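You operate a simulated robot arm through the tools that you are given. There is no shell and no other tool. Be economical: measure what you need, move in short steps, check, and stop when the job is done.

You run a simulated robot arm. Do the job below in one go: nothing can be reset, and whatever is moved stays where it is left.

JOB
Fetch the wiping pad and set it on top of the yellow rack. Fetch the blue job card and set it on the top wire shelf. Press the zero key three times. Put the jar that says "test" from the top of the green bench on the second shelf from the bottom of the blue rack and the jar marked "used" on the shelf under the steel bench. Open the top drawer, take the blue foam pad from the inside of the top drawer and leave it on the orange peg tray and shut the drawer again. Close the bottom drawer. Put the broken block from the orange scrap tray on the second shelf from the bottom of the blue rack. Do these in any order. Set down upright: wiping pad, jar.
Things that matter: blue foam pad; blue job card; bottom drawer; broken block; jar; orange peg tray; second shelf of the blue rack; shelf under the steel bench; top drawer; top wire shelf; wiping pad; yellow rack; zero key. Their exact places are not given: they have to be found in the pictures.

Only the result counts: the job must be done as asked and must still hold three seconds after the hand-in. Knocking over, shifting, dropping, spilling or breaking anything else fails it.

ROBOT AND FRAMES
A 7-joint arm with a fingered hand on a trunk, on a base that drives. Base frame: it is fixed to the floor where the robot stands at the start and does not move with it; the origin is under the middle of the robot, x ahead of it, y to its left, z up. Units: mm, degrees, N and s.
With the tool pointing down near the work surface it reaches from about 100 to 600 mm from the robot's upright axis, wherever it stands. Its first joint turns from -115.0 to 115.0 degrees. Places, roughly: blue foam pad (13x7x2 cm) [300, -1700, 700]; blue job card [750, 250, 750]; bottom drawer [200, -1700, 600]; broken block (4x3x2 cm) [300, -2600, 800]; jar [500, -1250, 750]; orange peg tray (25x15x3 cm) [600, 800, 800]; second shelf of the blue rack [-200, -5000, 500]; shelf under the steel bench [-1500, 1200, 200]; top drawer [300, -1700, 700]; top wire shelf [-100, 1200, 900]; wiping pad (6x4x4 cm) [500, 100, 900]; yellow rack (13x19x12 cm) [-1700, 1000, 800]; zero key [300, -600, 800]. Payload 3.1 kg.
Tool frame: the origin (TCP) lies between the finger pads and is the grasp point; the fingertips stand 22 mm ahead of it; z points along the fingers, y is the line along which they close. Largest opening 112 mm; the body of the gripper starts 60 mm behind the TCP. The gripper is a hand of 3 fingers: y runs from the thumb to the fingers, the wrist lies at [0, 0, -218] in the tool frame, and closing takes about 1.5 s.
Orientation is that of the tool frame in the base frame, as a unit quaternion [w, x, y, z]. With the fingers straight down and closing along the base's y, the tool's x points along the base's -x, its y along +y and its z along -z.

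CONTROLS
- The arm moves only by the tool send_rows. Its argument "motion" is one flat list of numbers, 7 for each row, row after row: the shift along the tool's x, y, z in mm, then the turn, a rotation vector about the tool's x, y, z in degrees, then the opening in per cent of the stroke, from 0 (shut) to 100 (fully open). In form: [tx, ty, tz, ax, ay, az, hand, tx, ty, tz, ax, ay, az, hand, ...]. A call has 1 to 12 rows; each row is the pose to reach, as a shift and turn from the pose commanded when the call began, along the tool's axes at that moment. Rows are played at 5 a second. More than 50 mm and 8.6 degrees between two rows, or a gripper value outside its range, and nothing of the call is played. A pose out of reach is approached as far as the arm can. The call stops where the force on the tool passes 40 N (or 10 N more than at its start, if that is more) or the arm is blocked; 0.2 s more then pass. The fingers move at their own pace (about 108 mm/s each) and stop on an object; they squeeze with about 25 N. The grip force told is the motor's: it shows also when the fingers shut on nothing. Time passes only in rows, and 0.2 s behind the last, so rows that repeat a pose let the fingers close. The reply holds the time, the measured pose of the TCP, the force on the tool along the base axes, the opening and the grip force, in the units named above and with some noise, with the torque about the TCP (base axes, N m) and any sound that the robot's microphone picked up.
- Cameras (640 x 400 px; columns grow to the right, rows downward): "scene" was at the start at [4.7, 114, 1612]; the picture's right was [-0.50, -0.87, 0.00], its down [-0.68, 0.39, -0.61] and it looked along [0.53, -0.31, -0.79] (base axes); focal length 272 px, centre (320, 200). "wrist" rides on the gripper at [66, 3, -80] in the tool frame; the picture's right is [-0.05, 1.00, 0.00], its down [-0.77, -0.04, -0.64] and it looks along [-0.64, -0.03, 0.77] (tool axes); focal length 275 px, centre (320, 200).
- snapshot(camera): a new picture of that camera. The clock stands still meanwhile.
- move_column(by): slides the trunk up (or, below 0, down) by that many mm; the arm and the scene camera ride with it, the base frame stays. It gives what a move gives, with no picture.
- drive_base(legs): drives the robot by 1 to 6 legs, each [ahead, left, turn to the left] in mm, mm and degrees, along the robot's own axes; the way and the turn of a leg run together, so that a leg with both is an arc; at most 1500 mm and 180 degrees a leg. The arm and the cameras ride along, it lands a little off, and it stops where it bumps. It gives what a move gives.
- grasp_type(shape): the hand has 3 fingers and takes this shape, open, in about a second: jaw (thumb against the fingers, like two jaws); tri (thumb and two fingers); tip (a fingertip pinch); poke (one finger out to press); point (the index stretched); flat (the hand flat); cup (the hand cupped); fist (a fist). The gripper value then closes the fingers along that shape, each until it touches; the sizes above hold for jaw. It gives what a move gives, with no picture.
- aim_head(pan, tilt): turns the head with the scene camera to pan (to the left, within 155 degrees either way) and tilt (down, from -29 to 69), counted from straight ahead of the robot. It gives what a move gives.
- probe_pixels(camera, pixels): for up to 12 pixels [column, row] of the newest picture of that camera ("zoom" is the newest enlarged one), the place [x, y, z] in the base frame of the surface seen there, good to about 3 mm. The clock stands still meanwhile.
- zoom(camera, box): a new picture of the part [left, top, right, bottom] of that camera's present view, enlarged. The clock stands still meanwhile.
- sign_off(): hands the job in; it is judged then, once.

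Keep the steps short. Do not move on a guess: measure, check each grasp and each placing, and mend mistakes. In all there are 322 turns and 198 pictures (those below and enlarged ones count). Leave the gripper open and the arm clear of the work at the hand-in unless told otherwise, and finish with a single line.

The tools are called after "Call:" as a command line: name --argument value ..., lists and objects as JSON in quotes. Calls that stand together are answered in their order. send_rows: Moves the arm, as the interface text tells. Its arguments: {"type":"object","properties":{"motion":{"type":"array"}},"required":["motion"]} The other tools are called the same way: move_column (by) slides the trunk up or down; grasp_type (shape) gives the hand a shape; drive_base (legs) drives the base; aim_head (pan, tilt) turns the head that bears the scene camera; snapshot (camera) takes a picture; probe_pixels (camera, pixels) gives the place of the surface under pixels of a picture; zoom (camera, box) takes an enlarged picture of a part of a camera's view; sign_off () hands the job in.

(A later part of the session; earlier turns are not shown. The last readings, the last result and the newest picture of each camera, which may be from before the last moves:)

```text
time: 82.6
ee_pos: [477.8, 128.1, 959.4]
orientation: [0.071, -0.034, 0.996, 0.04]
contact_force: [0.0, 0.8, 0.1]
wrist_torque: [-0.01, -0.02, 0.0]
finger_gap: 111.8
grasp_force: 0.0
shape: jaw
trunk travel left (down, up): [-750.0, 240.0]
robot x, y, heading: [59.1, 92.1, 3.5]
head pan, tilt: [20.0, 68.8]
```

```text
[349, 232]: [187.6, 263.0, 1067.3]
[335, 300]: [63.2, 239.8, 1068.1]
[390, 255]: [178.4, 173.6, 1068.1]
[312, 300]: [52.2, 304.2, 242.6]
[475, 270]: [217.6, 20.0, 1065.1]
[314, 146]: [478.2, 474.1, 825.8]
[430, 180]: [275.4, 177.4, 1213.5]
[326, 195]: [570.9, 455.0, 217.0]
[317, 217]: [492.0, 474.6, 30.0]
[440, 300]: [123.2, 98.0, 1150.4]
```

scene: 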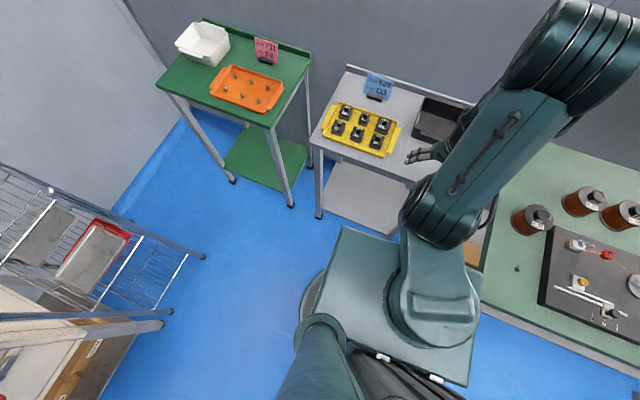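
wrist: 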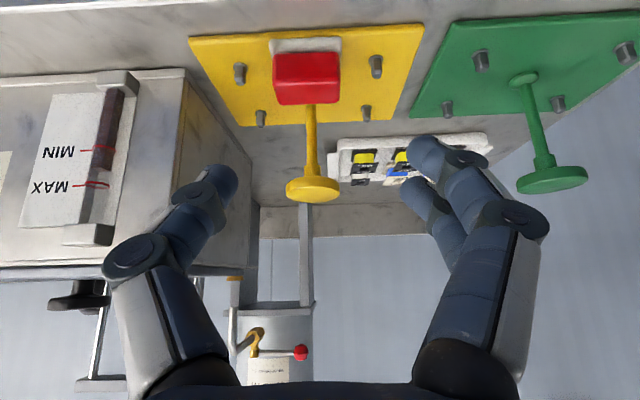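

The front has room until about x=230. I drive to about (185,250) with heading 0, and aim at the card.

Call:
drive_base --legs '[[0, 165, -3.5], [120, 0, 0]]'

Call:
aim_head --pan 10 --tilt 55

Call:
snapshot --camera "scene"

Call:
snapshot --camera "wrist"

```text
time: 84.8
ee_pos: [590.4, 269.1, 959.0]
orientation: [0.072, -0.003, 0.997, 0.036]
contact_force: [0.6, 0.2, 0.6]
wrist_torque: [0.0, -0.03, 0.01]
finger_gap: 112.1
grasp_force: 0.1
shape: jaw
trunk travel left (down, up): [-750.0, 240.0]
robot x, y, heading: [168.3, 257.7, 0.0]
head pan, tilt: [20.0, 68.8]
```

```text
time: 85.6
ee_pos: [589.3, 269.7, 959.2]
orientation: [0.072, -0.004, 0.997, 0.036]
contact_force: [-1.8, -0.6, 1.5]
wrist_torque: [0.02, -0.01, -0.01]
finger_gap: 111.9
grasp_force: 0.0
shape: jaw
trunk travel left (down, up): [-750.0, 240.0]
robot x, y, heading: [171.3, 257.7, 0.1]
head pan, tilt: [10.0, 55.0]
```

```text
161 pictures are left
```

scene: 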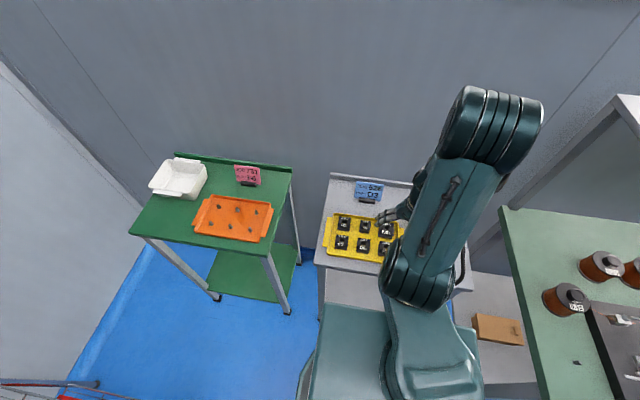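

```text
160 pictures are left
```

wrist: 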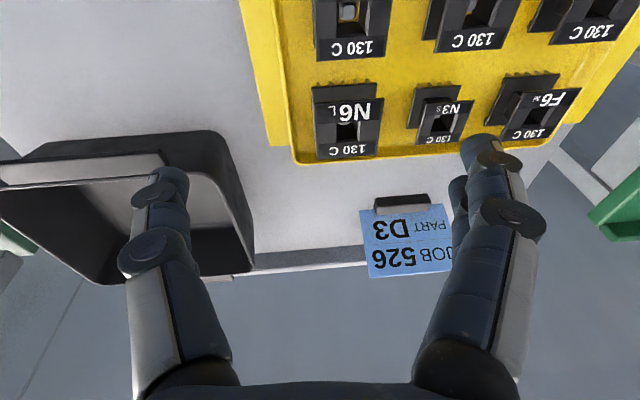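

Now I zoom on the card with the scene camera and probe its corners.

Call:
zoom --camera "scene" --box '[338, 170, 402, 210]'

Call:
probe_pixels --camera "zoom" --pixels '[[190, 125], [450, 165], [180, 240], [420, 290], [300, 150], [290, 240], [280, 290], [220, 285], [340, 305], [250, 320]]'

Call:
probe_pixels --camera "wrist" --pixels '[[372, 272], [448, 265], [362, 215], [440, 208], [402, 198], [400, 206], [410, 240], [378, 204], [425, 200], [400, 215]]'

```text
10.00 times, centred on (370, 190) of scene
```

zoom: 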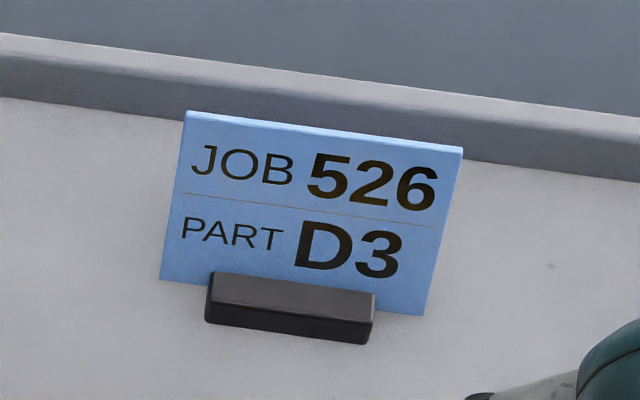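

```text
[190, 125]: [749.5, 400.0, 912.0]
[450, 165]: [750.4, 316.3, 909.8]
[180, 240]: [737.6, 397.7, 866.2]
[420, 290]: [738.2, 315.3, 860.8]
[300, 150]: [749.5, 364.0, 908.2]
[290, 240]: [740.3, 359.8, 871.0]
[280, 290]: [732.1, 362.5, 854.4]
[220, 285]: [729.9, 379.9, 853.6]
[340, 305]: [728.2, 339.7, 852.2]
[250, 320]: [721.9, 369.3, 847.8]
```

```text
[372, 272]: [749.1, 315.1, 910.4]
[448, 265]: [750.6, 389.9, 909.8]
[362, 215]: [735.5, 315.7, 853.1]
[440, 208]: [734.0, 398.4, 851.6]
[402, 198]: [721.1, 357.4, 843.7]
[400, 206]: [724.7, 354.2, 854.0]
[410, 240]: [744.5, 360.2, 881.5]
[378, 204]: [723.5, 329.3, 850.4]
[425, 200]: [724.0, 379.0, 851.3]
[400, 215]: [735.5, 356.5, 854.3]
```

The card leans back 14.5°, spans y 313–402, and its top is at z≈913. I drive 40 mm closer, straighten the hand, and yaw it 90° so it closes along x.

Call:
drive_base --legs '[[40, 0, 0]]'

Call:
send_rows --motion '[0, 0, -20, 2, 4.1, 0, 100, 0, 0, -40, 4.1, 8.25, 0.3, 100]'

Call:
probe_pixels --camera "scene" --pixels '[[370, 150], [375, 175], [330, 120]]'

Call:
send_rows --motion '[0, 0, 0, 0, 0, 8.2, 100, 0, 0, 0, 0, 0, 16.4, 100, 0, 0, 0, 0, 0, 24.6, 100, 0, 0, 0, 0, 0, 32.8, 100, 0, 0, 0, 0, 0, 41, 100, 0, 0, 0, 0, 0, 49.2, 100, 0, 0, 0, 0, 0, 57.4, 100, 0, 0, 0, 0, 0, 65.6, 100, 0, 0, 0, 0, 0, 73.8, 100, 0, 0, 0, 0, 0, 82, 100, 0, 0, 0, 0, 0, 90, 100]'

```text
time: 86.5
ee_pos: [630.5, 269.5, 959.9]
orientation: [0.072, -0.003, 0.997, 0.037]
contact_force: [-0.9, 0.0, 0.0]
wrist_torque: [-0.03, 0.03, 0.01]
finger_gap: 111.8
grasp_force: 0.1
shape: jaw
trunk travel left (down, up): [-750.0, 240.0]
robot x, y, heading: [211.9, 257.8, -0.3]
head pan, tilt: [10.0, 55.0]
```

```text
time: 87.1
ee_pos: [618.1, 272.7, 971.2]
orientation: [0.059, -0.004, 0.998, 0.036]
contact_force: [-0.1, -0.6, 0.1]
wrist_torque: [0.01, -0.01, 0.0]
finger_gap: 111.8
grasp_force: 0.0
shape: jaw
out of reach, approached as far as the arm can: row 1, 2
trunk travel left (down, up): [-750.0, 240.0]
robot x, y, heading: [211.9, 259.2, 0.1]
head pan, tilt: [10.0, 55.0]
```

```text
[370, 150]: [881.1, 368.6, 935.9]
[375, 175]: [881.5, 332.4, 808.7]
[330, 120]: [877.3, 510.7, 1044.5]
```

```text
time: 89.5
ee_pos: [617.8, 273.8, 971.2]
orientation: [0.018, 0.702, 0.708, 0.068]
contact_force: [-1.1, 0.6, -0.2]
wrist_torque: [-0.01, -0.01, -0.01]
finger_gap: 111.6
grasp_force: 0.0
shape: jaw
trunk travel left (down, up): [-750.0, 240.0]
robot x, y, heading: [215.6, 257.8, 0.1]
head pan, tilt: [10.0, 55.0]
```

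The yaw worked. I move above the card with the hand tilted 10° to match it.

Call:
send_rows --motion '[20, 36, 3, 4.2, -1, 0.2, 100, 41, 72, 6.5, 8.5, -2, 0.4, 100, 62, 108, 10, 12.8, -3, 0.6, 100, 82.8, 143.4, 13.4, 17, -4, 0.85, 100, 82.8, 143.4, 13.4, 17, -4, 0.85, 100]'

Call:
snapshot --camera "wrist"

Call:
snapshot --camera "scene"

```text
time: 90.7
ee_pos: [700.8, 353.6, 929.1]
orientation: [-0.101, 0.699, 0.708, 0.008]
contact_force: [-0.9, -0.2, 0.6]
wrist_torque: [0.01, 0.01, -0.02]
finger_gap: 112.0
grasp_force: 0.1
shape: jaw
out of reach, approached as far as the arm can: row 1, 2, 3, 4, 5
trunk travel left (down, up): [-750.0, 240.0]
robot x, y, heading: [212.4, 258.6, 0.1]
head pan, tilt: [10.0, 55.0]
```

```text
158 pictures are left
```

wrist: 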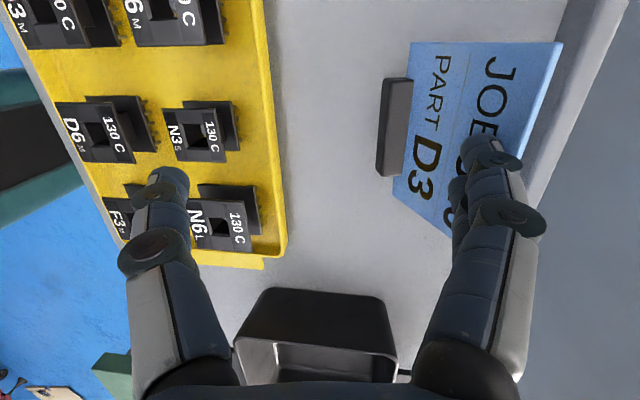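

```text
157 pictures are left
```

scene: 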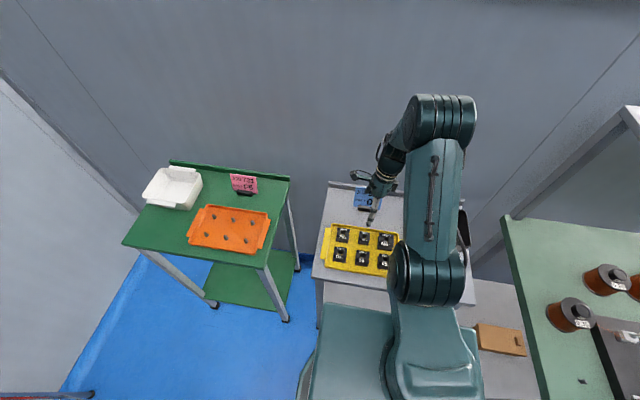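

The arm lies near its limit at this height. I raise the trunk 150 mm, which lifts the hand clear of the card and gives the arm room.

Call:
move_column --by 150

```text
time: 92.4
ee_pos: [701.1, 353.5, 1078.7]
orientation: [-0.102, 0.699, 0.708, 0.008]
contact_force: [-1.5, -0.2, -0.2]
wrist_torque: [-0.03, 0.02, 0.01]
finger_gap: 112.0
grasp_force: 0.1
shape: jaw
trunk travel left (down, up): [-900.0, 90.0]
robot x, y, heading: [211.1, 255.8, -0.1]
head pan, tilt: [10.0, 55.0]
```

Call:
send_rows --motion '[-2.6, 18, 21.2, 0.6, -2.2, 0.4, 100, -5.2, 36, 42.4, 1.2, -4.4, 0.8, 100, -7.8, 54, 63.6, 1.8, -6.6, 1.1, 100, -10.4, 71.9, 84.8, 2.4, -8.8, 1.5, 100, -10.4, 71.9, 84.8, 2.4, -8.8, 1.5, 100]'

Call:
snapshot --camera "wrist"

```text
time: 93.6
ee_pos: [705.7, 349.8, 987.9]
orientation: [-0.089, 0.702, 0.706, -0.01]
contact_force: [0.1, -0.9, 0.5]
wrist_torque: [0.0, 0.02, -0.01]
finger_gap: 112.0
grasp_force: 0.0
shape: jaw
out of reach, approached as far as the arm can: row 1, 2, 3, 4, 5
trunk travel left (down, up): [-900.0, 90.0]
robot x, y, heading: [212.4, 259.2, 0.1]
head pan, tilt: [10.0, 55.0]
```

```text
156 pictures are left
```

wrist: 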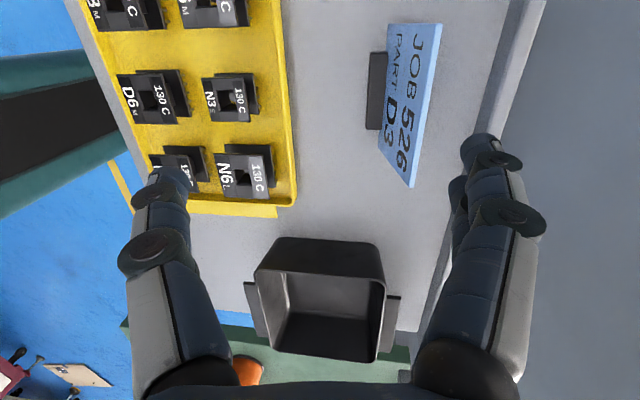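

I need to be ~40 mm closer; I check the base clearance to the table first.

Call:
aim_head --pan 35 --tilt 69

Call:
snapshot --camera "scene"

Call:
probe_pixels --camera "scene" --pixels '[[290, 280], [285, 300], [300, 270], [300, 255], [320, 230], [340, 210], [345, 195], [390, 200]]'

```text
time: 94.5
ee_pos: [705.3, 349.8, 987.4]
orientation: [-0.089, 0.701, 0.707, -0.01]
contact_force: [0.2, 0.4, 0.8]
wrist_torque: [0.0, 0.04, 0.0]
finger_gap: 112.0
grasp_force: 0.0
shape: jaw
trunk travel left (down, up): [-900.0, 90.0]
robot x, y, heading: [209.6, 259.9, -0.1]
head pan, tilt: [35.0, 68.8]
```

```text
155 pictures are left
```

scene: 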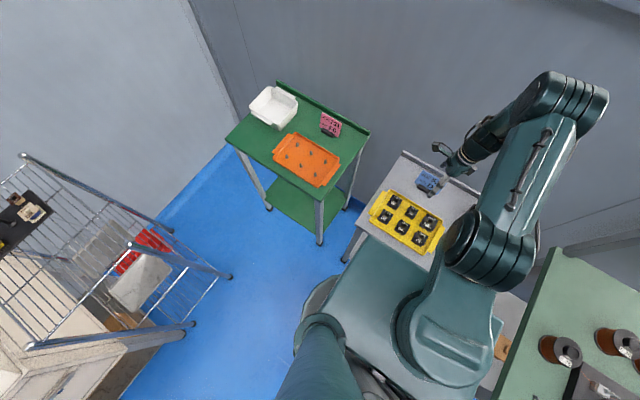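

```text
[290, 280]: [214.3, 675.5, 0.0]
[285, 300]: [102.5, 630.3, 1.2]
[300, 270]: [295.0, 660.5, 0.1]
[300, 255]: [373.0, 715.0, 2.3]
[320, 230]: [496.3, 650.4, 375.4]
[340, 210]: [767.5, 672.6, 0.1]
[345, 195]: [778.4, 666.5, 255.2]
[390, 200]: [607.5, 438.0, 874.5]
```

Call:
probe_pixels --camera "scene" --pixels '[[310, 300], [302, 320], [297, 335], [322, 282], [328, 275], [335, 270], [350, 262], [350, 240]]'

```text
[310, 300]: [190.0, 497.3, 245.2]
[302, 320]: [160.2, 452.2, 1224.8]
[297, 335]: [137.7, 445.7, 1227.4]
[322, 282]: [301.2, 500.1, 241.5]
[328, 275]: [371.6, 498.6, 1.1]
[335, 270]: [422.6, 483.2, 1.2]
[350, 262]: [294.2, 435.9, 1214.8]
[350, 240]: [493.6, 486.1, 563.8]
```

The base radius is ~258, so only ~15 mm is left ahead. I'll align laterally with the card (100 mm left) and 12 mm closer, then use a vertical hand.

Call:
drive_base --legs '[[12, 95, 0]]'

```text
time: 95.7
ee_pos: [717.1, 447.6, 987.7]
orientation: [-0.088, 0.7, 0.709, -0.011]
contact_force: [-0.3, 0.0, -1.1]
wrist_torque: [0.0, -0.02, -0.01]
finger_gap: 112.0
grasp_force: 0.0
shape: jaw
trunk travel left (down, up): [-900.0, 90.0]
robot x, y, heading: [222.9, 356.2, 0.5]
head pan, tilt: [35.0, 68.8]
```

Call:
send_rows --motion '[-31, 11, 3.5, -1.3, -2, 0.3, 100, -62, 22, 7, -2.6, -4, 0.6, 100, -92.4, 32.4, 10.6, -4, -6.2, 1, 100, -92.4, 32.4, 10.6, -4, -6.2, 1, 100]'

Call:
snapshot --camera "wrist"

```text
time: 96.7
ee_pos: [731.2, 376.8, 954.7]
orientation: [-0.017, 0.708, 0.705, 0.047]
contact_force: [0.3, -0.1, -0.7]
wrist_torque: [-0.02, 0.02, 0.02]
finger_gap: 112.0
grasp_force: 0.1
shape: jaw
out of reach, approached as far as the arm can: row 1, 2, 3, 4
trunk travel left (down, up): [-900.0, 90.0]
robot x, y, heading: [222.6, 355.2, 0.5]
head pan, tilt: [35.0, 68.8]
```

```text
154 pictures are left
```

wrist: 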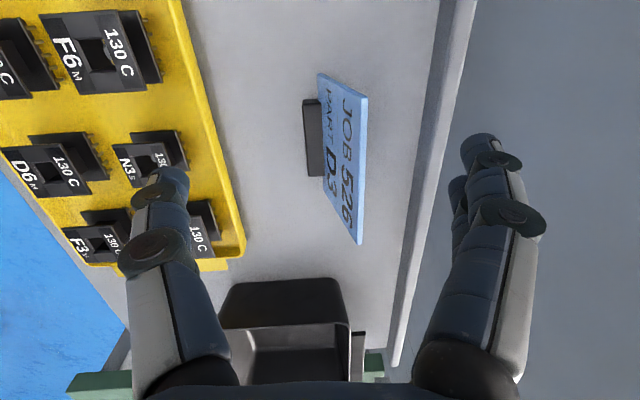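

The limit seems to come from the wrist in this yaw. I raise the trunk 40, pull back and rotate the hand 180° the other way.

Call:
move_column --by 40

Call:
send_rows --motion '[0, -40, 0, 0, 0, 0, 100, 0, -80, 0, 0, 0, -8, 100, 0, -80, 0, 0, 0, -16, 100, 0, -80, 0, 0, 0, -24, 100, 0, -80, 0, 0, 0, -32, 100, 0, -80, 0, 0, 0, -40, 100, 0, -80, 0, 0, 0, -48, 100, 0, -80, 0, 0, 0, -56, 100, 0, -80, 0, 0, 0, -64, 100, 0, -80, 0, 0, 0, -72, 100, 0, -80, 0, 0, 0, -80, 100, 0, -80, 0, 0, 0, -88, 100]'

Call:
send_rows --motion '[0, 0, 0, 0, 0, -8.5, 100, 0, 0, 0, 0, 0, -17, 100, 0, 0, 0, 0, 0, -25.5, 100, 0, 0, 0, 0, 0, -34, 100, 0, 0, 0, 0, 0, -42.5, 100, 0, 0, 0, 0, 0, -51, 100, 0, 0, 0, 0, 0, -59.5, 100, 0, 0, 0, 0, 0, -68, 100, 0, 0, 0, 0, 0, -76.5, 100, 0, 0, 0, 0, 0, -85, 100, 0, 0, 0, 0, 0, -93, 100]'

```text
time: 97.5
ee_pos: [729.8, 377.1, 994.6]
orientation: [-0.017, 0.709, 0.704, 0.046]
contact_force: [0.1, 0.5, -0.6]
wrist_torque: [-0.04, 0.01, 0.01]
finger_gap: 111.8
grasp_force: 0.1
shape: jaw
trunk travel left (down, up): [-940.0, 50.0]
robot x, y, heading: [224.0, 354.5, 0.6]
head pan, tilt: [35.0, 68.8]
```

```text
time: 100.1
ee_pos: [650.4, 379.1, 990.8]
orientation: [0.02, 0.019, 0.999, 0.046]
contact_force: [-0.7, 0.0, -0.2]
wrist_torque: [-0.02, -0.01, -0.01]
finger_gap: 111.9
grasp_force: 0.0
shape: jaw
trunk travel left (down, up): [-940.0, 50.0]
robot x, y, heading: [222.6, 353.7, 0.2]
head pan, tilt: [35.0, 68.8]
```

```text
time: 102.5
ee_pos: [648.5, 378.3, 990.9]
orientation: [-0.048, 0.711, -0.701, -0.017]
contact_force: [0.9, -0.3, -0.5]
wrist_torque: [0.0, 0.01, -0.03]
finger_gap: 112.2
grasp_force: 0.0
shape: jaw
trunk travel left (down, up): [-940.0, 50.0]
robot x, y, heading: [222.5, 354.4, 0.3]
head pan, tilt: [35.0, 68.8]
```

Call:
send_rows --motion '[8, -34, 9.5, -2.2, 1.7, 0.3, 100, 16, -68, 19, -4.4, 3.4, 0.6, 100, 24, -101.9, 28.4, -6.5, 5.2, 1, 100, 24, -101.9, 28.4, -6.5, 5.2, 1, 100]'

Call:
snapshot --camera "wrist"

```text
time: 103.5
ee_pos: [706.0, 376.1, 969.0]
orientation: [-0.016, 0.707, -0.707, 0.012]
contact_force: [-0.2, 1.5, 0.5]
wrist_torque: [-0.02, -0.01, -0.05]
finger_gap: 112.0
grasp_force: 0.2
shape: jaw
out of reach, approached as far as the arm can: row 2, 3
trunk travel left (down, up): [-940.0, 50.0]
robot x, y, heading: [222.1, 352.9, 0.2]
head pan, tilt: [35.0, 68.8]
```

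```text
153 pictures are left
```

wrist: 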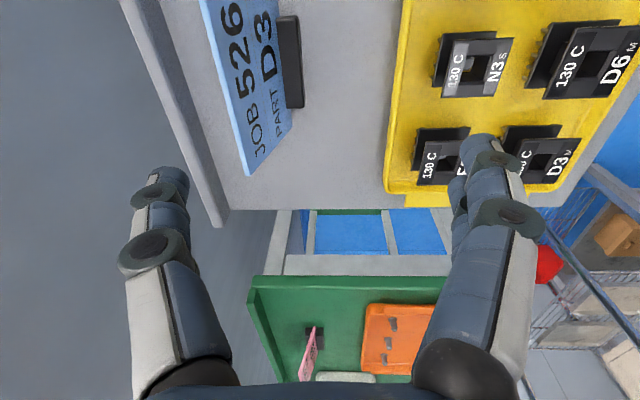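

Call:
send_rows --motion '[9, -23, 3, -3, 0, 0, 100, 18, -46, 5.8, -6, 0, 0, 100, 18, -46, 5.8, -6, 0, 0, 100, 18, -46, 5.8, -6, 0, 0, 100]'

```text
time: 104.5
ee_pos: [636.0, 377.2, 953.1]
orientation: [-0.062, -0.704, 0.705, 0.062]
contact_force: [-0.2, -0.7, 0.7]
wrist_torque: [-0.02, 0.03, -0.01]
finger_gap: 111.9
grasp_force: 0.1
shape: jaw
out of reach, approached as far as the arm can: row 1, 2, 3, 4
trunk travel left (down, up): [-940.0, 50.0]
robot x, y, heading: [224.7, 353.0, 0.7]
head pan, tilt: [35.0, 68.8]
```

The arm can't reach with a yawed, downward hand. Better: grip the card by its two side edges (89 mm wide) with the hand pointing forward, so that pointing the hand down later lays the card flat. First I unwind the yaw.

Call:
send_rows --motion '[0, 20, -20, 0, 0, 8.4, 100, 0, 20, -20, 0, 0, 16.8, 100, 0, 20, -20, 0, 0, 25.2, 100, 0, 20, -20, 0, 0, 33.6, 100, 0, 20, -20, 0, 0, 42, 100, 0, 20, -20, 0, 0, 50.4, 100, 0, 20, -20, 0, 0, 58.8, 100, 0, 20, -20, 0, 0, 67.2, 100, 0, 20, -20, 0, 0, 75.6, 100, 0, 20, -20, 0, 0, 84, 100, 0, 20, -20, 0, 0, 90, 100]'

```text
time: 106.9
ee_pos: [616.2, 378.7, 985.1]
orientation: [-0.088, 0.003, 0.996, 0.0]
contact_force: [-0.4, 0.0, 0.2]
wrist_torque: [-0.02, 0.01, -0.02]
finger_gap: 112.1
grasp_force: 0.0
shape: jaw
trunk travel left (down, up): [-940.0, 50.0]
robot x, y, heading: [223.5, 353.4, 0.5]
head pan, tilt: [35.0, 68.8]
```

Call:
drive_base --legs '[[-120, 0, 0]]'

Call:
send_rows --motion '[0, 0, 0, 0, -8, 0, 100, 0, 0, 0, 0, -16, 0, 100, 0, 0, 0, 0, -24, 0, 100, 0, 0, 0, 0, -32, 0, 100, 0, 0, 0, 0, -40, 0, 100, 0, 0, 0, 0, -48, 0, 100, 0, 0, 0, 0, -56, 0, 100, 0, 0, 0, 0, -64, 0, 100, 0, 0, 0, 0, -72, 0, 100, 0, 0, 0, 0, -80, 0, 100]'

Call:
snapshot --camera "wrist"

```text
time: 108.1
ee_pos: [495.5, 377.5, 984.5]
orientation: [-0.087, 0.002, 0.996, 0.0]
contact_force: [-0.7, 0.6, -0.5]
wrist_torque: [-0.02, 0.03, -0.02]
finger_gap: 111.8
grasp_force: 0.0
shape: jaw
trunk travel left (down, up): [-940.0, 50.0]
robot x, y, heading: [100.1, 351.2, 0.4]
head pan, tilt: [35.0, 68.8]
```

```text
time: 110.3
ee_pos: [495.7, 378.5, 985.4]
orientation: [0.574, 0.002, 0.819, -0.002]
contact_force: [0.5, -0.2, -0.3]
wrist_torque: [-0.01, 0.0, 0.0]
finger_gap: 111.9
grasp_force: 0.0
shape: jaw
out of reach, approached as far as the arm can: row 1
trunk travel left (down, up): [-940.0, 50.0]
robot x, y, heading: [99.2, 352.4, 0.4]
head pan, tilt: [35.0, 68.8]
```

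```text
152 pictures are left
```

wrist: 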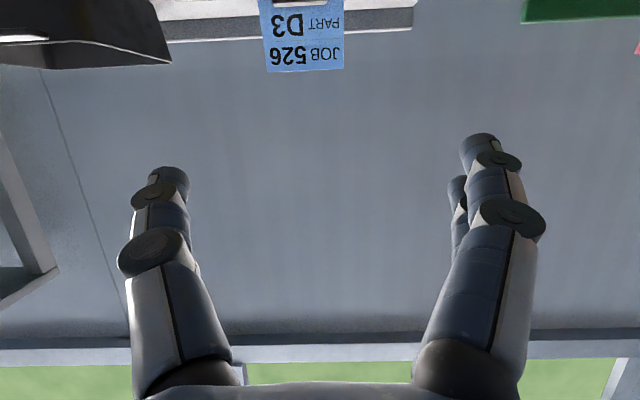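

Camera sits below the hand in this pose; a 50°-down approach clears the tray. I move to a pre-grasp pose 120 mm before the card.

Call:
send_rows --motion '[-11, -4, 32, 0, 6, 0, 100, -22, -8, 65, 0, 12, 0, 100, -33, -12, 97, 0, 18, 0, 100, -44, -16, 130, 0, 24, 0, 100, -54.7, -20, 162, 0, 30, 0, 100, -54.7, -20, 162, 0, 30, 0, 100]'

Call:
snapshot --camera "wrist"

```text
time: 111.7
ee_pos: [662.4, 355.9, 980.6]
orientation: [0.342, 0.001, 0.94, -0.001]
contact_force: [0.0, 0.4, -0.8]
wrist_torque: [0.0, -0.01, -0.03]
finger_gap: 112.0
grasp_force: 0.2
shape: jaw
trunk travel left (down, up): [-940.0, 50.0]
robot x, y, heading: [99.5, 356.9, 0.3]
head pan, tilt: [35.0, 68.8]
```

```text
151 pictures are left
```

wrist: 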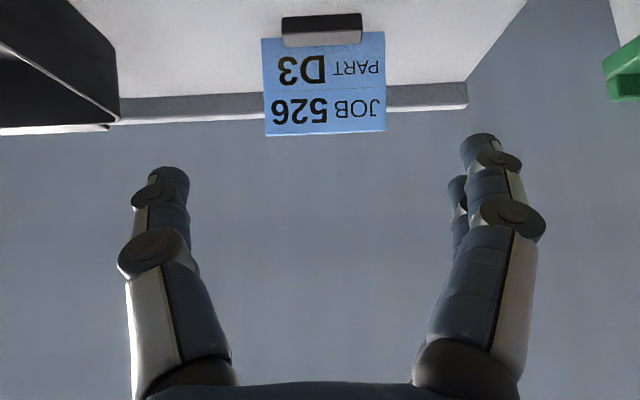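

Card is centred. I advance along the tool axis, and check before the end.

Call:
send_rows --motion '[-1, 1, 40, 0, 0, 0, 100, -2, 2, 80, 0, 0, 0, 100, -3, 2, 105, 0, 0, 0, 100, -3, 2, 105, 0, 0, 0, 100]'

Call:
snapshot --camera "wrist"

```text
time: 112.7
ee_pos: [736.3, 361.0, 901.8]
orientation: [0.343, 0.001, 0.939, -0.001]
contact_force: [-0.7, 0.5, -0.3]
wrist_torque: [0.0, -0.01, -0.02]
finger_gap: 112.0
grasp_force: 0.0
shape: jaw
trunk travel left (down, up): [-940.0, 50.0]
robot x, y, heading: [101.3, 350.2, -0.1]
head pan, tilt: [35.0, 68.8]
```

```text
150 pictures are left
```

wrist: 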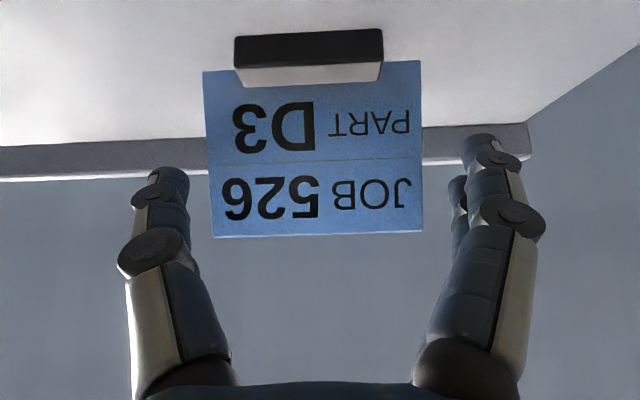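

Call:
send_rows --motion '[1.5, -3, 15, 0, 0, 0, 100, 1.5, -3, 15, 0, 0, 0, 90, 1.5, -3, 15, 0, 0, 0, 80, 1.5, -3, 15, 0, 0, 0, 70, 1.5, -3, 15, 0, 0, 0, 70, 1.5, -3, 15, 0, 0, 0, 60, 1.5, -3, 15, 0, 0, 0, 60, 1.5, -3, 15, 0, 0, 0, 60]'

Call:
snapshot --camera "wrist"

```text
time: 114.5
ee_pos: [744.2, 357.3, 889.1]
orientation: [0.342, 0.001, 0.94, -0.001]
contact_force: [-1.6, -1.1, 0.0]
wrist_torque: [-0.01, -0.01, 0.01]
finger_gap: 75.7
grasp_force: 24.7
shape: jaw
trunk travel left (down, up): [-940.0, 50.0]
robot x, y, heading: [104.5, 349.8, 0.5]
head pan, tilt: [35.0, 68.8]
```

```text
149 pictures are left
```

wrist: 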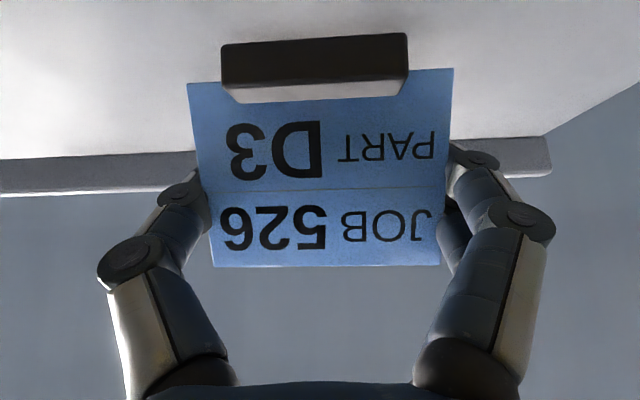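

Both sides grip the card. I lift along the card's own plane.

Call:
send_rows --motion '[-8, 0, -6, 0, 0, 0, 60, -16, 0, -12, 0, 0, 0, 60, -33, 0, -23, 0, 0, 0, 60, -57, 0, -41, 0, 0, 0, 60, -81, 0, -58, 0, 0, 0, 60]'

Call:
snapshot --camera "wrist"

```text
time: 115.7
ee_pos: [766.8, 358.1, 986.2]
orientation: [0.342, 0.002, 0.94, -0.002]
contact_force: [-0.2, 0.6, -0.8]
wrist_torque: [-0.01, 0.01, 0.01]
finger_gap: 75.4
grasp_force: 24.7
shape: jaw
trunk travel left (down, up): [-940.0, 50.0]
robot x, y, heading: [102.0, 354.9, 0.2]
head pan, tilt: [35.0, 68.8]
```

```text
148 pictures are left
```

wrist: 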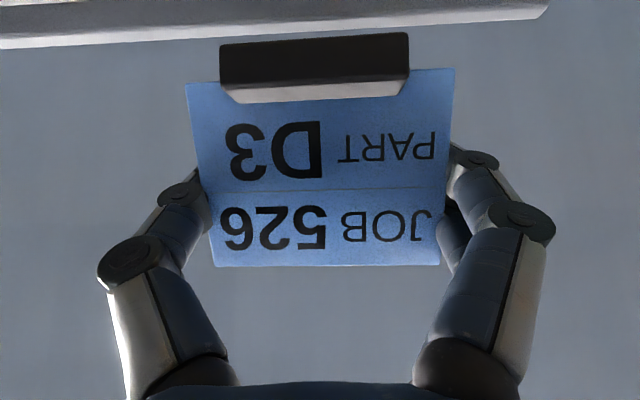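

The black foot came along — it's part of the card. Fine: it can be set standing or lying. I back up and look at the wire shelf closely.

Call:
drive_base --legs '[[-350, 0, 0]]'

Call:
aim_head --pan 80 --tilt 45

Call:
snapshot --camera "scene"

```text
time: 118.0
ee_pos: [420.1, 363.1, 984.8]
orientation: [0.342, -0.007, 0.94, 0.002]
contact_force: [-0.1, -0.4, -0.1]
wrist_torque: [0.0, -0.05, -0.01]
finger_gap: 75.6
grasp_force: 25.1
shape: jaw
trunk travel left (down, up): [-940.0, 50.0]
robot x, y, heading: [-244.4, 348.0, 1.3]
head pan, tilt: [35.0, 68.8]
```

```text
time: 119.1
ee_pos: [419.1, 363.2, 986.0]
orientation: [0.342, -0.007, 0.94, 0.003]
contact_force: [-0.3, -0.2, 0.1]
wrist_torque: [-0.02, -0.05, -0.02]
finger_gap: 75.7
grasp_force: 25.2
shape: jaw
trunk travel left (down, up): [-940.0, 50.0]
robot x, y, heading: [-243.9, 349.2, 1.0]
head pan, tilt: [80.0, 45.0]
```

```text
147 pictures are left
```

scene: 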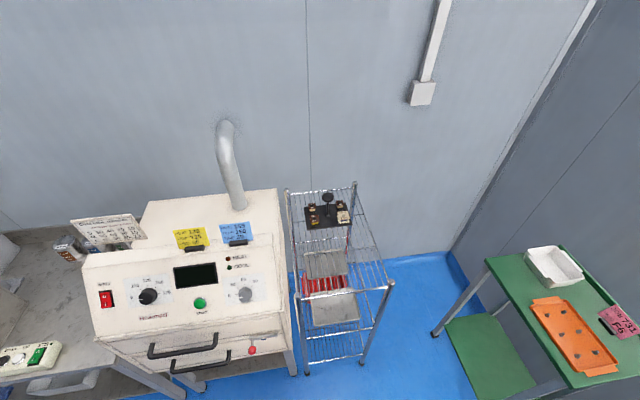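

Call:
zoom --camera "scene" --box '[272, 170, 416, 320]'

Call:
probe_pixels --camera "scene" --pixels '[[303, 297], [388, 285], [355, 187], [287, 193], [345, 262], [310, 225], [350, 222], [328, 200], [340, 290], [303, 277], [386, 290], [297, 245]]'

```text
2.67 times, centred on (344, 245) of scene
```

zoom: 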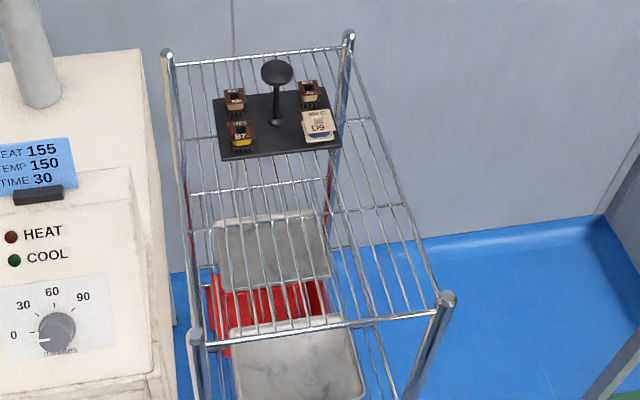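

```text
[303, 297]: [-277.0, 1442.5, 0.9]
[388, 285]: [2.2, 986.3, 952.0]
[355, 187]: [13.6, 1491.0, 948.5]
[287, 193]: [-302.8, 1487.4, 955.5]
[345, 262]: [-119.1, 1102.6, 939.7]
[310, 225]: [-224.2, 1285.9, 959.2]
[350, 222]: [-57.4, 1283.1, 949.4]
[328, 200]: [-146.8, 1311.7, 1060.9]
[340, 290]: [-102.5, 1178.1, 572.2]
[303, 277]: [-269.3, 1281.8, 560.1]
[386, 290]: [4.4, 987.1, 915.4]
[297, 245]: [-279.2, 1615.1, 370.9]
```

Shelf wires run front-to-back at z≈940, so the foot will span several. I raise the trunk and arm, then turn left to face the rack.

Call:
move_column --by 50

Call:
send_rows --motion '[-13, 0, -15, 0, 0, 0, 60, -26, 0, -31, 0, 0, 0, 60]'

Call:
drive_base --legs '[[130, 0, 0], [0, 0, 89]]'

Call:
aim_head --pan 0 --tilt 55

Call:
snapshot --camera "scene"

Call:
snapshot --camera "wrist"

```text
time: 120.0
ee_pos: [421.4, 364.8, 1035.9]
orientation: [0.342, -0.007, 0.94, 0.002]
contact_force: [0.3, 0.2, -0.9]
wrist_torque: [0.01, 0.01, 0.0]
finger_gap: 75.5
grasp_force: 25.3
shape: jaw
trunk travel left (down, up): [-990.0, 0.0]
robot x, y, heading: [-241.5, 347.4, 1.3]
head pan, tilt: [80.0, 45.0]
```

```text
time: 120.6
ee_pos: [418.8, 364.0, 1074.5]
orientation: [0.342, -0.007, 0.94, 0.002]
contact_force: [-0.4, 0.0, -0.3]
wrist_torque: [-0.01, 0.0, -0.01]
finger_gap: 75.8
grasp_force: 25.3
shape: jaw
trunk travel left (down, up): [-990.0, 0.0]
robot x, y, heading: [-243.2, 349.5, 0.9]
head pan, tilt: [80.0, 45.0]
```

```text
time: 125.7
ee_pos: [-121.0, 1015.9, 1075.8]
orientation: [-0.241, 0.665, -0.664, -0.242]
contact_force: [0.4, 0.3, -0.5]
wrist_torque: [0.01, -0.02, 0.01]
finger_gap: 75.4
grasp_force: 25.1
shape: jaw
trunk travel left (down, up): [-990.0, 0.0]
robot x, y, heading: [-114.3, 352.2, 90.6]
head pan, tilt: [80.0, 45.0]
```

```text
time: 127.2
ee_pos: [-122.2, 1015.5, 1074.3]
orientation: [0.243, -0.664, 0.665, 0.241]
contact_force: [0.3, 0.7, -0.6]
wrist_torque: [0.02, 0.02, -0.05]
finger_gap: 75.4
grasp_force: 25.4
shape: jaw
trunk travel left (down, up): [-990.0, 0.0]
robot x, y, heading: [-114.6, 352.6, 90.4]
head pan, tilt: [0.0, 55.0]
```

```text
145 pictures are left
```

scene: 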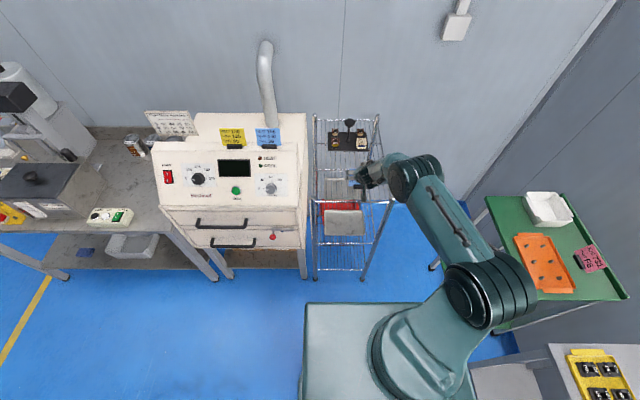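

```text
144 pictures are left
```

wrist: 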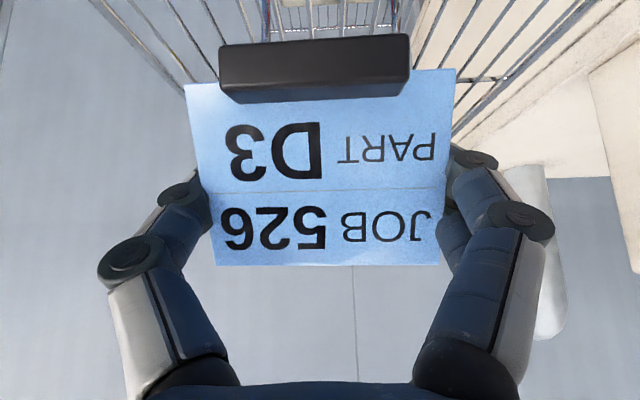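

Aligned over the shelf. I drive 85 ahead and lower to near contact.

Call:
drive_base --legs '[[85, 0, 0]]'

Call:
send_rows --motion '[25.7, 0, 30.6, 0, 0, 0, 60, 48, 0, 57.5, 0, 0, 0, 60]'

Call:
zoom --camera "scene" --box '[290, 110, 418, 210]'

Call:
snapshot --camera "wrist"

```text
time: 128.3
ee_pos: [-121.7, 1098.6, 1076.5]
orientation: [0.243, -0.664, 0.664, 0.241]
contact_force: [0.3, -0.1, -0.5]
wrist_torque: [0.0, -0.01, 0.01]
finger_gap: 75.4
grasp_force: 24.7
shape: jaw
trunk travel left (down, up): [-990.0, 0.0]
robot x, y, heading: [-118.5, 432.3, 90.4]
head pan, tilt: [0.0, 55.0]
```

```text
time: 128.9
ee_pos: [-125.9, 1099.2, 1000.6]
orientation: [-0.242, 0.665, -0.664, -0.241]
contact_force: [-0.6, -0.1, -0.7]
wrist_torque: [-0.01, 0.01, 0.02]
finger_gap: 75.5
grasp_force: 24.7
shape: jaw
trunk travel left (down, up): [-990.0, 0.0]
robot x, y, heading: [-118.3, 434.0, 90.6]
head pan, tilt: [0.0, 55.0]
```

```text
4.00 times, centred on (354, 160) of scene
```

zoom: 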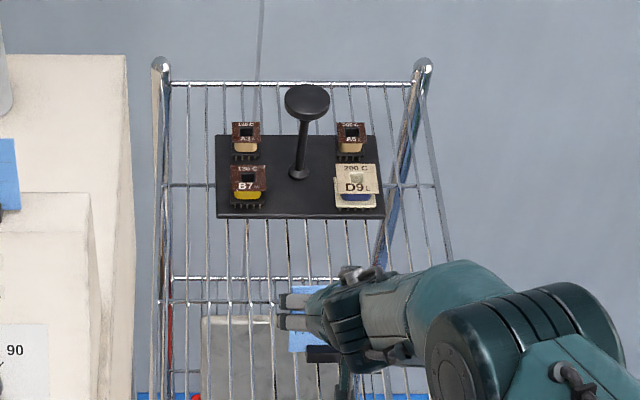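

```text
142 pictures are left
```

wrist: 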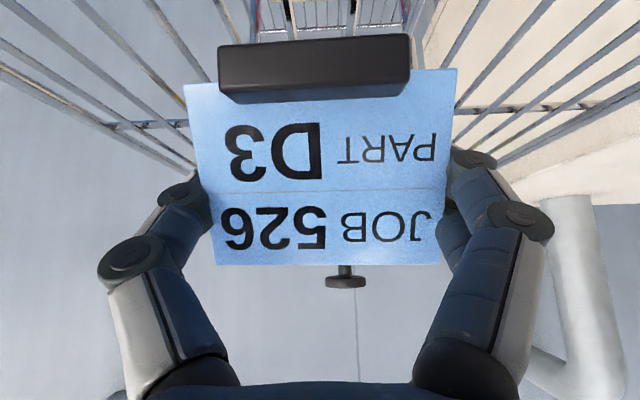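

Call:
send_rows --motion '[4.5, 0, 5.4, 0, 0, 0, 60, 5.8, 0, 6.9, 0, 0, 0, 60, 5.8, 0, 6.9, 0, 0, 0, 60]'

```text
time: 129.7
ee_pos: [-123.5, 1099.6, 992.6]
orientation: [0.242, -0.664, 0.665, 0.242]
contact_force: [-0.4, -0.8, -0.5]
wrist_torque: [-0.01, -0.01, 0.01]
finger_gap: 75.3
grasp_force: 24.7
shape: jaw
trunk travel left (down, up): [-990.0, 0.0]
robot x, y, heading: [-120.4, 434.9, 90.6]
head pan, tilt: [0.0, 55.0]
```

Call:
send_rows --motion '[1.3, 0, 1.5, 0, 0, 0, 60, 2.6, 0, 3.1, 0, 0, 0, 60]'

Call:
probe_pixels --camera "scene" --pixels '[[336, 199], [340, 199], [344, 199]]'

```text
time: 130.3
ee_pos: [-123.6, 1099.3, 988.5]
orientation: [0.242, -0.664, 0.665, 0.242]
contact_force: [0.5, -0.2, -0.4]
wrist_torque: [0.02, 0.0, 0.0]
finger_gap: 75.2
grasp_force: 24.9
shape: jaw
trunk travel left (down, up): [-990.0, 0.0]
robot x, y, heading: [-116.6, 439.7, 90.4]
head pan, tilt: [0.0, 55.0]
```

```text
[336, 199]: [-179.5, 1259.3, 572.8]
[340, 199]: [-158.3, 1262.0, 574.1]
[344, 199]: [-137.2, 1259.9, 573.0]
```

Call:
send_rows --motion '[1, 0, 1.2, 0, 0, 0, 60, 1.9, 0, 2.3, 0, 0, 0, 60]'

Call:
zoom --camera "scene" --box '[320, 165, 384, 205]'

```text
time: 130.9
ee_pos: [-123.0, 1098.1, 986.9]
orientation: [0.243, -0.664, 0.664, 0.242]
contact_force: [-0.9, 1.3, 8.3]
wrist_torque: [0.04, -0.23, 0.06]
finger_gap: 75.0
grasp_force: 24.3
shape: jaw
trunk travel left (down, up): [-990.0, 0.0]
robot x, y, heading: [-120.9, 431.6, 90.6]
head pan, tilt: [0.0, 55.0]
```

```text
10.00 times, centred on (352, 185) of scene
```

zoom: 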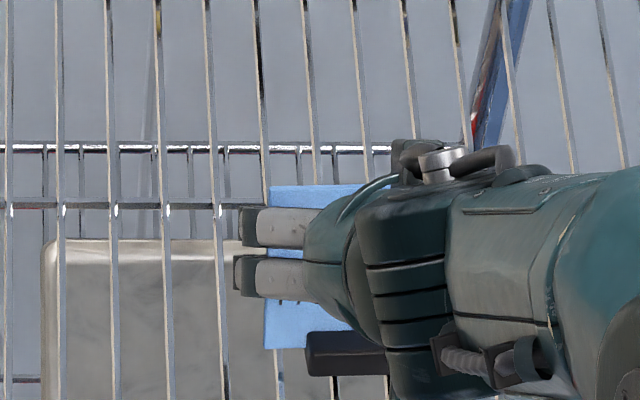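

In contact (8 N), the foot spanning the wires. I open and retreat along the tool axis.

Call:
send_rows --motion '[0, 0, 0, 0, 0, 0, 75, 0, 0, 0, 0, 0, 0, 90, 0, 0, 0, 0, 0, 0, 100, 0, 0, 0, 0, 0, 0, 100, 0, 0, 0, 0, 0, 0, 100, 0, 0, -30, 0, 0, 0, 100, 0, 0, -70, 0, 0, 0, 100, 0, 0, -110, 0, 0, 0, 100]'

Call:
snapshot --camera "wrist"

```text
time: 132.7
ee_pos: [-123.1, 1024.5, 1071.9]
orientation: [-0.243, 0.664, -0.664, -0.242]
contact_force: [0.4, 0.1, 0.7]
wrist_torque: [0.0, 0.03, -0.02]
finger_gap: 111.8
grasp_force: 0.1
shape: jaw
trunk travel left (down, up): [-990.0, 0.0]
robot x, y, heading: [-116.1, 435.0, 90.2]
head pan, tilt: [0.0, 55.0]
```

```text
140 pictures are left
```

wrist: 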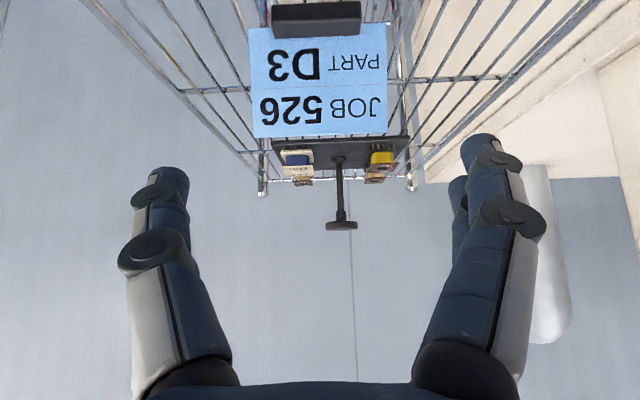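

The card stands on the top wire shelf. Next, the keypad: I straighten the hand, back out, lower the trunk and drive to the bench at y≈-600.

Call:
drive_base --legs '[[-435, 0, 0], [0, 0, -90]]'

Call:
send_rows --motion '[0, 0, -20, 0, 8, 0, 100, 0, 0, -40, 0, 16, 0, 100, 0, 0, -60, 0, 24, 0, 100, 0, 0, -60, 0, 32, 0, 100, 0, 0, -60, 0, 40, 0, 100]'

Call:
move_column --by -200

Call:
drive_base --legs '[[0, -600, 0]]'

Call:
aim_head --pan 20 --tilt 60

Call:
snapshot --camera "scene"

```text
time: 139.1
ee_pos: [478.7, 11.7, 1069.6]
orientation: [0.342, -0.002, 0.94, 0.0]
contact_force: [0.8, 0.2, -0.4]
wrist_torque: [0.0, 0.06, -0.01]
finger_gap: 112.1
grasp_force: 0.2
shape: jaw
trunk travel left (down, up): [-990.0, 0.0]
robot x, y, heading: [-111.8, 1.4, 0.8]
head pan, tilt: [0.0, 55.0]
```

```text
time: 140.3
ee_pos: [440.0, 8.1, 1115.5]
orientation: [-0.002, -0.003, 1.0, 0.0]
contact_force: [0.8, -0.1, 0.7]
wrist_torque: [0.01, 0.02, -0.03]
finger_gap: 111.9
grasp_force: 0.1
shape: jaw
out of reach, approached as far as the arm can: row 3, 4
trunk travel left (down, up): [-990.0, 0.0]
robot x, y, heading: [-115.6, 4.1, 0.8]
head pan, tilt: [0.0, 55.0]
```

```text
time: 142.5
ee_pos: [440.3, 9.9, 915.8]
orientation: [0.0, -0.002, 1.0, 0.0]
contact_force: [-0.4, -0.6, -0.2]
wrist_torque: [0.01, -0.01, 0.02]
finger_gap: 111.6
grasp_force: 0.1
shape: jaw
trunk travel left (down, up): [-790.0, 200.0]
robot x, y, heading: [-115.3, 0.2, 0.8]
head pan, tilt: [0.0, 55.0]
```

```text
time: 145.8
ee_pos: [444.7, -577.7, 915.1]
orientation: [0.0, 0.003, 1.0, 0.0]
contact_force: [-0.3, 1.1, 0.1]
wrist_torque: [-0.03, 0.03, -0.04]
finger_gap: 112.0
grasp_force: 0.0
shape: jaw
trunk travel left (down, up): [-790.0, 200.0]
robot x, y, heading: [-112.5, -579.9, -0.1]
head pan, tilt: [0.0, 55.0]
```

```text
time: 146.6
ee_pos: [443.1, -578.3, 915.0]
orientation: [0.0, 0.004, 1.0, 0.0]
contact_force: [-1.2, -0.9, 0.6]
wrist_torque: [-0.04, 0.01, -0.05]
finger_gap: 111.7
grasp_force: 0.1
shape: jaw
trunk travel left (down, up): [-790.0, 200.0]
robot x, y, heading: [-107.0, -579.4, -0.1]
head pan, tilt: [20.0, 60.0]
```

```text
139 pictures are left
```

scene: 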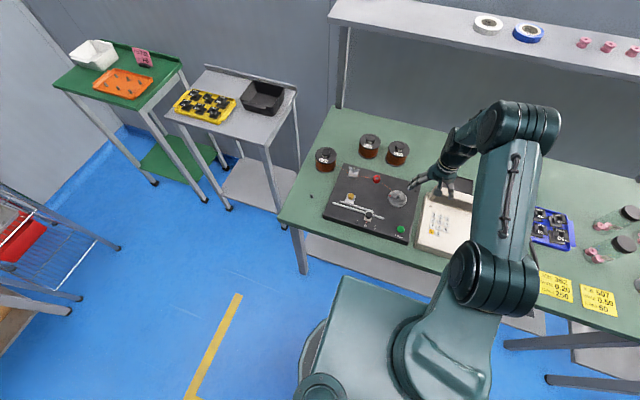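

I take a closer look at the winder and keypad to make sure nothing is touched.

Call:
zoom --camera "scene" --box '[310, 125, 480, 260]'

Call:
snapshot --camera "wrist"

```text
2.96 times, centred on (395, 192) of scene
```

zoom: 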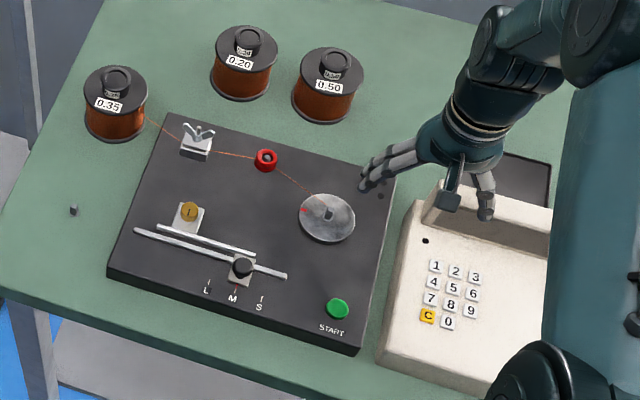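

```text
137 pictures are left
```

wrist: 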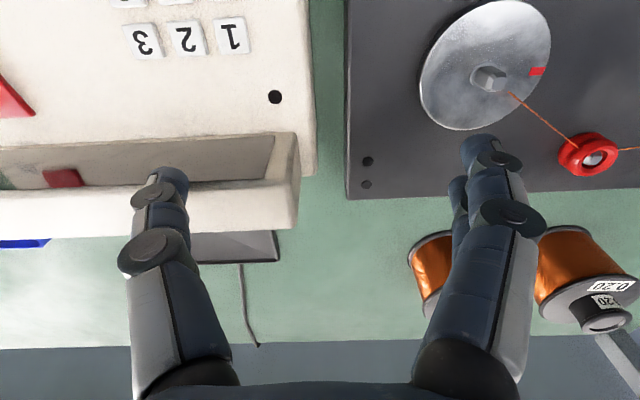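

All is in place. I probe the keys and raise the hand.

Call:
probe_pixels --camera "zoom" --pixels '[[447, 323], [427, 316], [450, 304], [433, 266], [475, 277], [470, 310], [440, 340], [440, 380], [500, 360]]'

Call:
move_column --by 80

Call:
grasp_type --shape "poke"

Call:
snapshot --camera "wrist"

Call:
snapshot --camera "scene"

```text
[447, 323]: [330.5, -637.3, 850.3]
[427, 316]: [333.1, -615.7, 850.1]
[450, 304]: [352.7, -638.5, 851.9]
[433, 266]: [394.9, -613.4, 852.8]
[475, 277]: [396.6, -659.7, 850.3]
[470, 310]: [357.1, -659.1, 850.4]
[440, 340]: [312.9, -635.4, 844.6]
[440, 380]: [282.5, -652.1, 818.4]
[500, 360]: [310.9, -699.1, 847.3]
```

```text
time: 147.8
ee_pos: [443.0, -578.5, 996.7]
orientation: [0.0, 0.004, 1.0, 0.001]
contact_force: [0.4, 1.0, -0.4]
wrist_torque: [0.0, 0.01, -0.01]
finger_gap: 111.8
grasp_force: 0.1
shape: jaw
trunk travel left (down, up): [-870.0, 120.0]
robot x, y, heading: [-113.2, -577.5, 0.0]
head pan, tilt: [20.0, 60.0]
```

```text
time: 148.7
ee_pos: [443.9, -578.2, 995.2]
orientation: [0.0, 0.003, 1.0, -0.001]
contact_force: [-0.2, 0.3, 0.0]
wrist_torque: [0.02, 0.01, -0.01]
finger_gap: 0.1
grasp_force: 0.0
shape: poke
trunk travel left (down, up): [-870.0, 120.0]
robot x, y, heading: [-111.5, -581.2, 0.2]
head pan, tilt: [20.0, 60.0]
```

```text
136 pictures are left
```

wrist: 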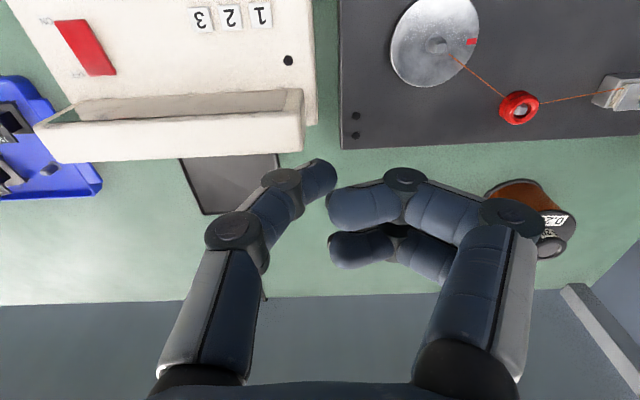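

```text
135 pictures are left
```

scene: 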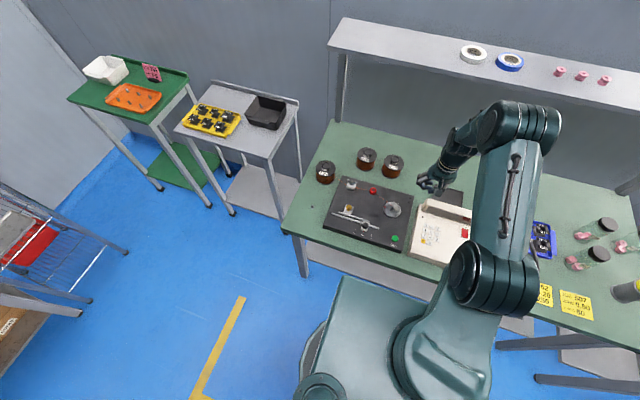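

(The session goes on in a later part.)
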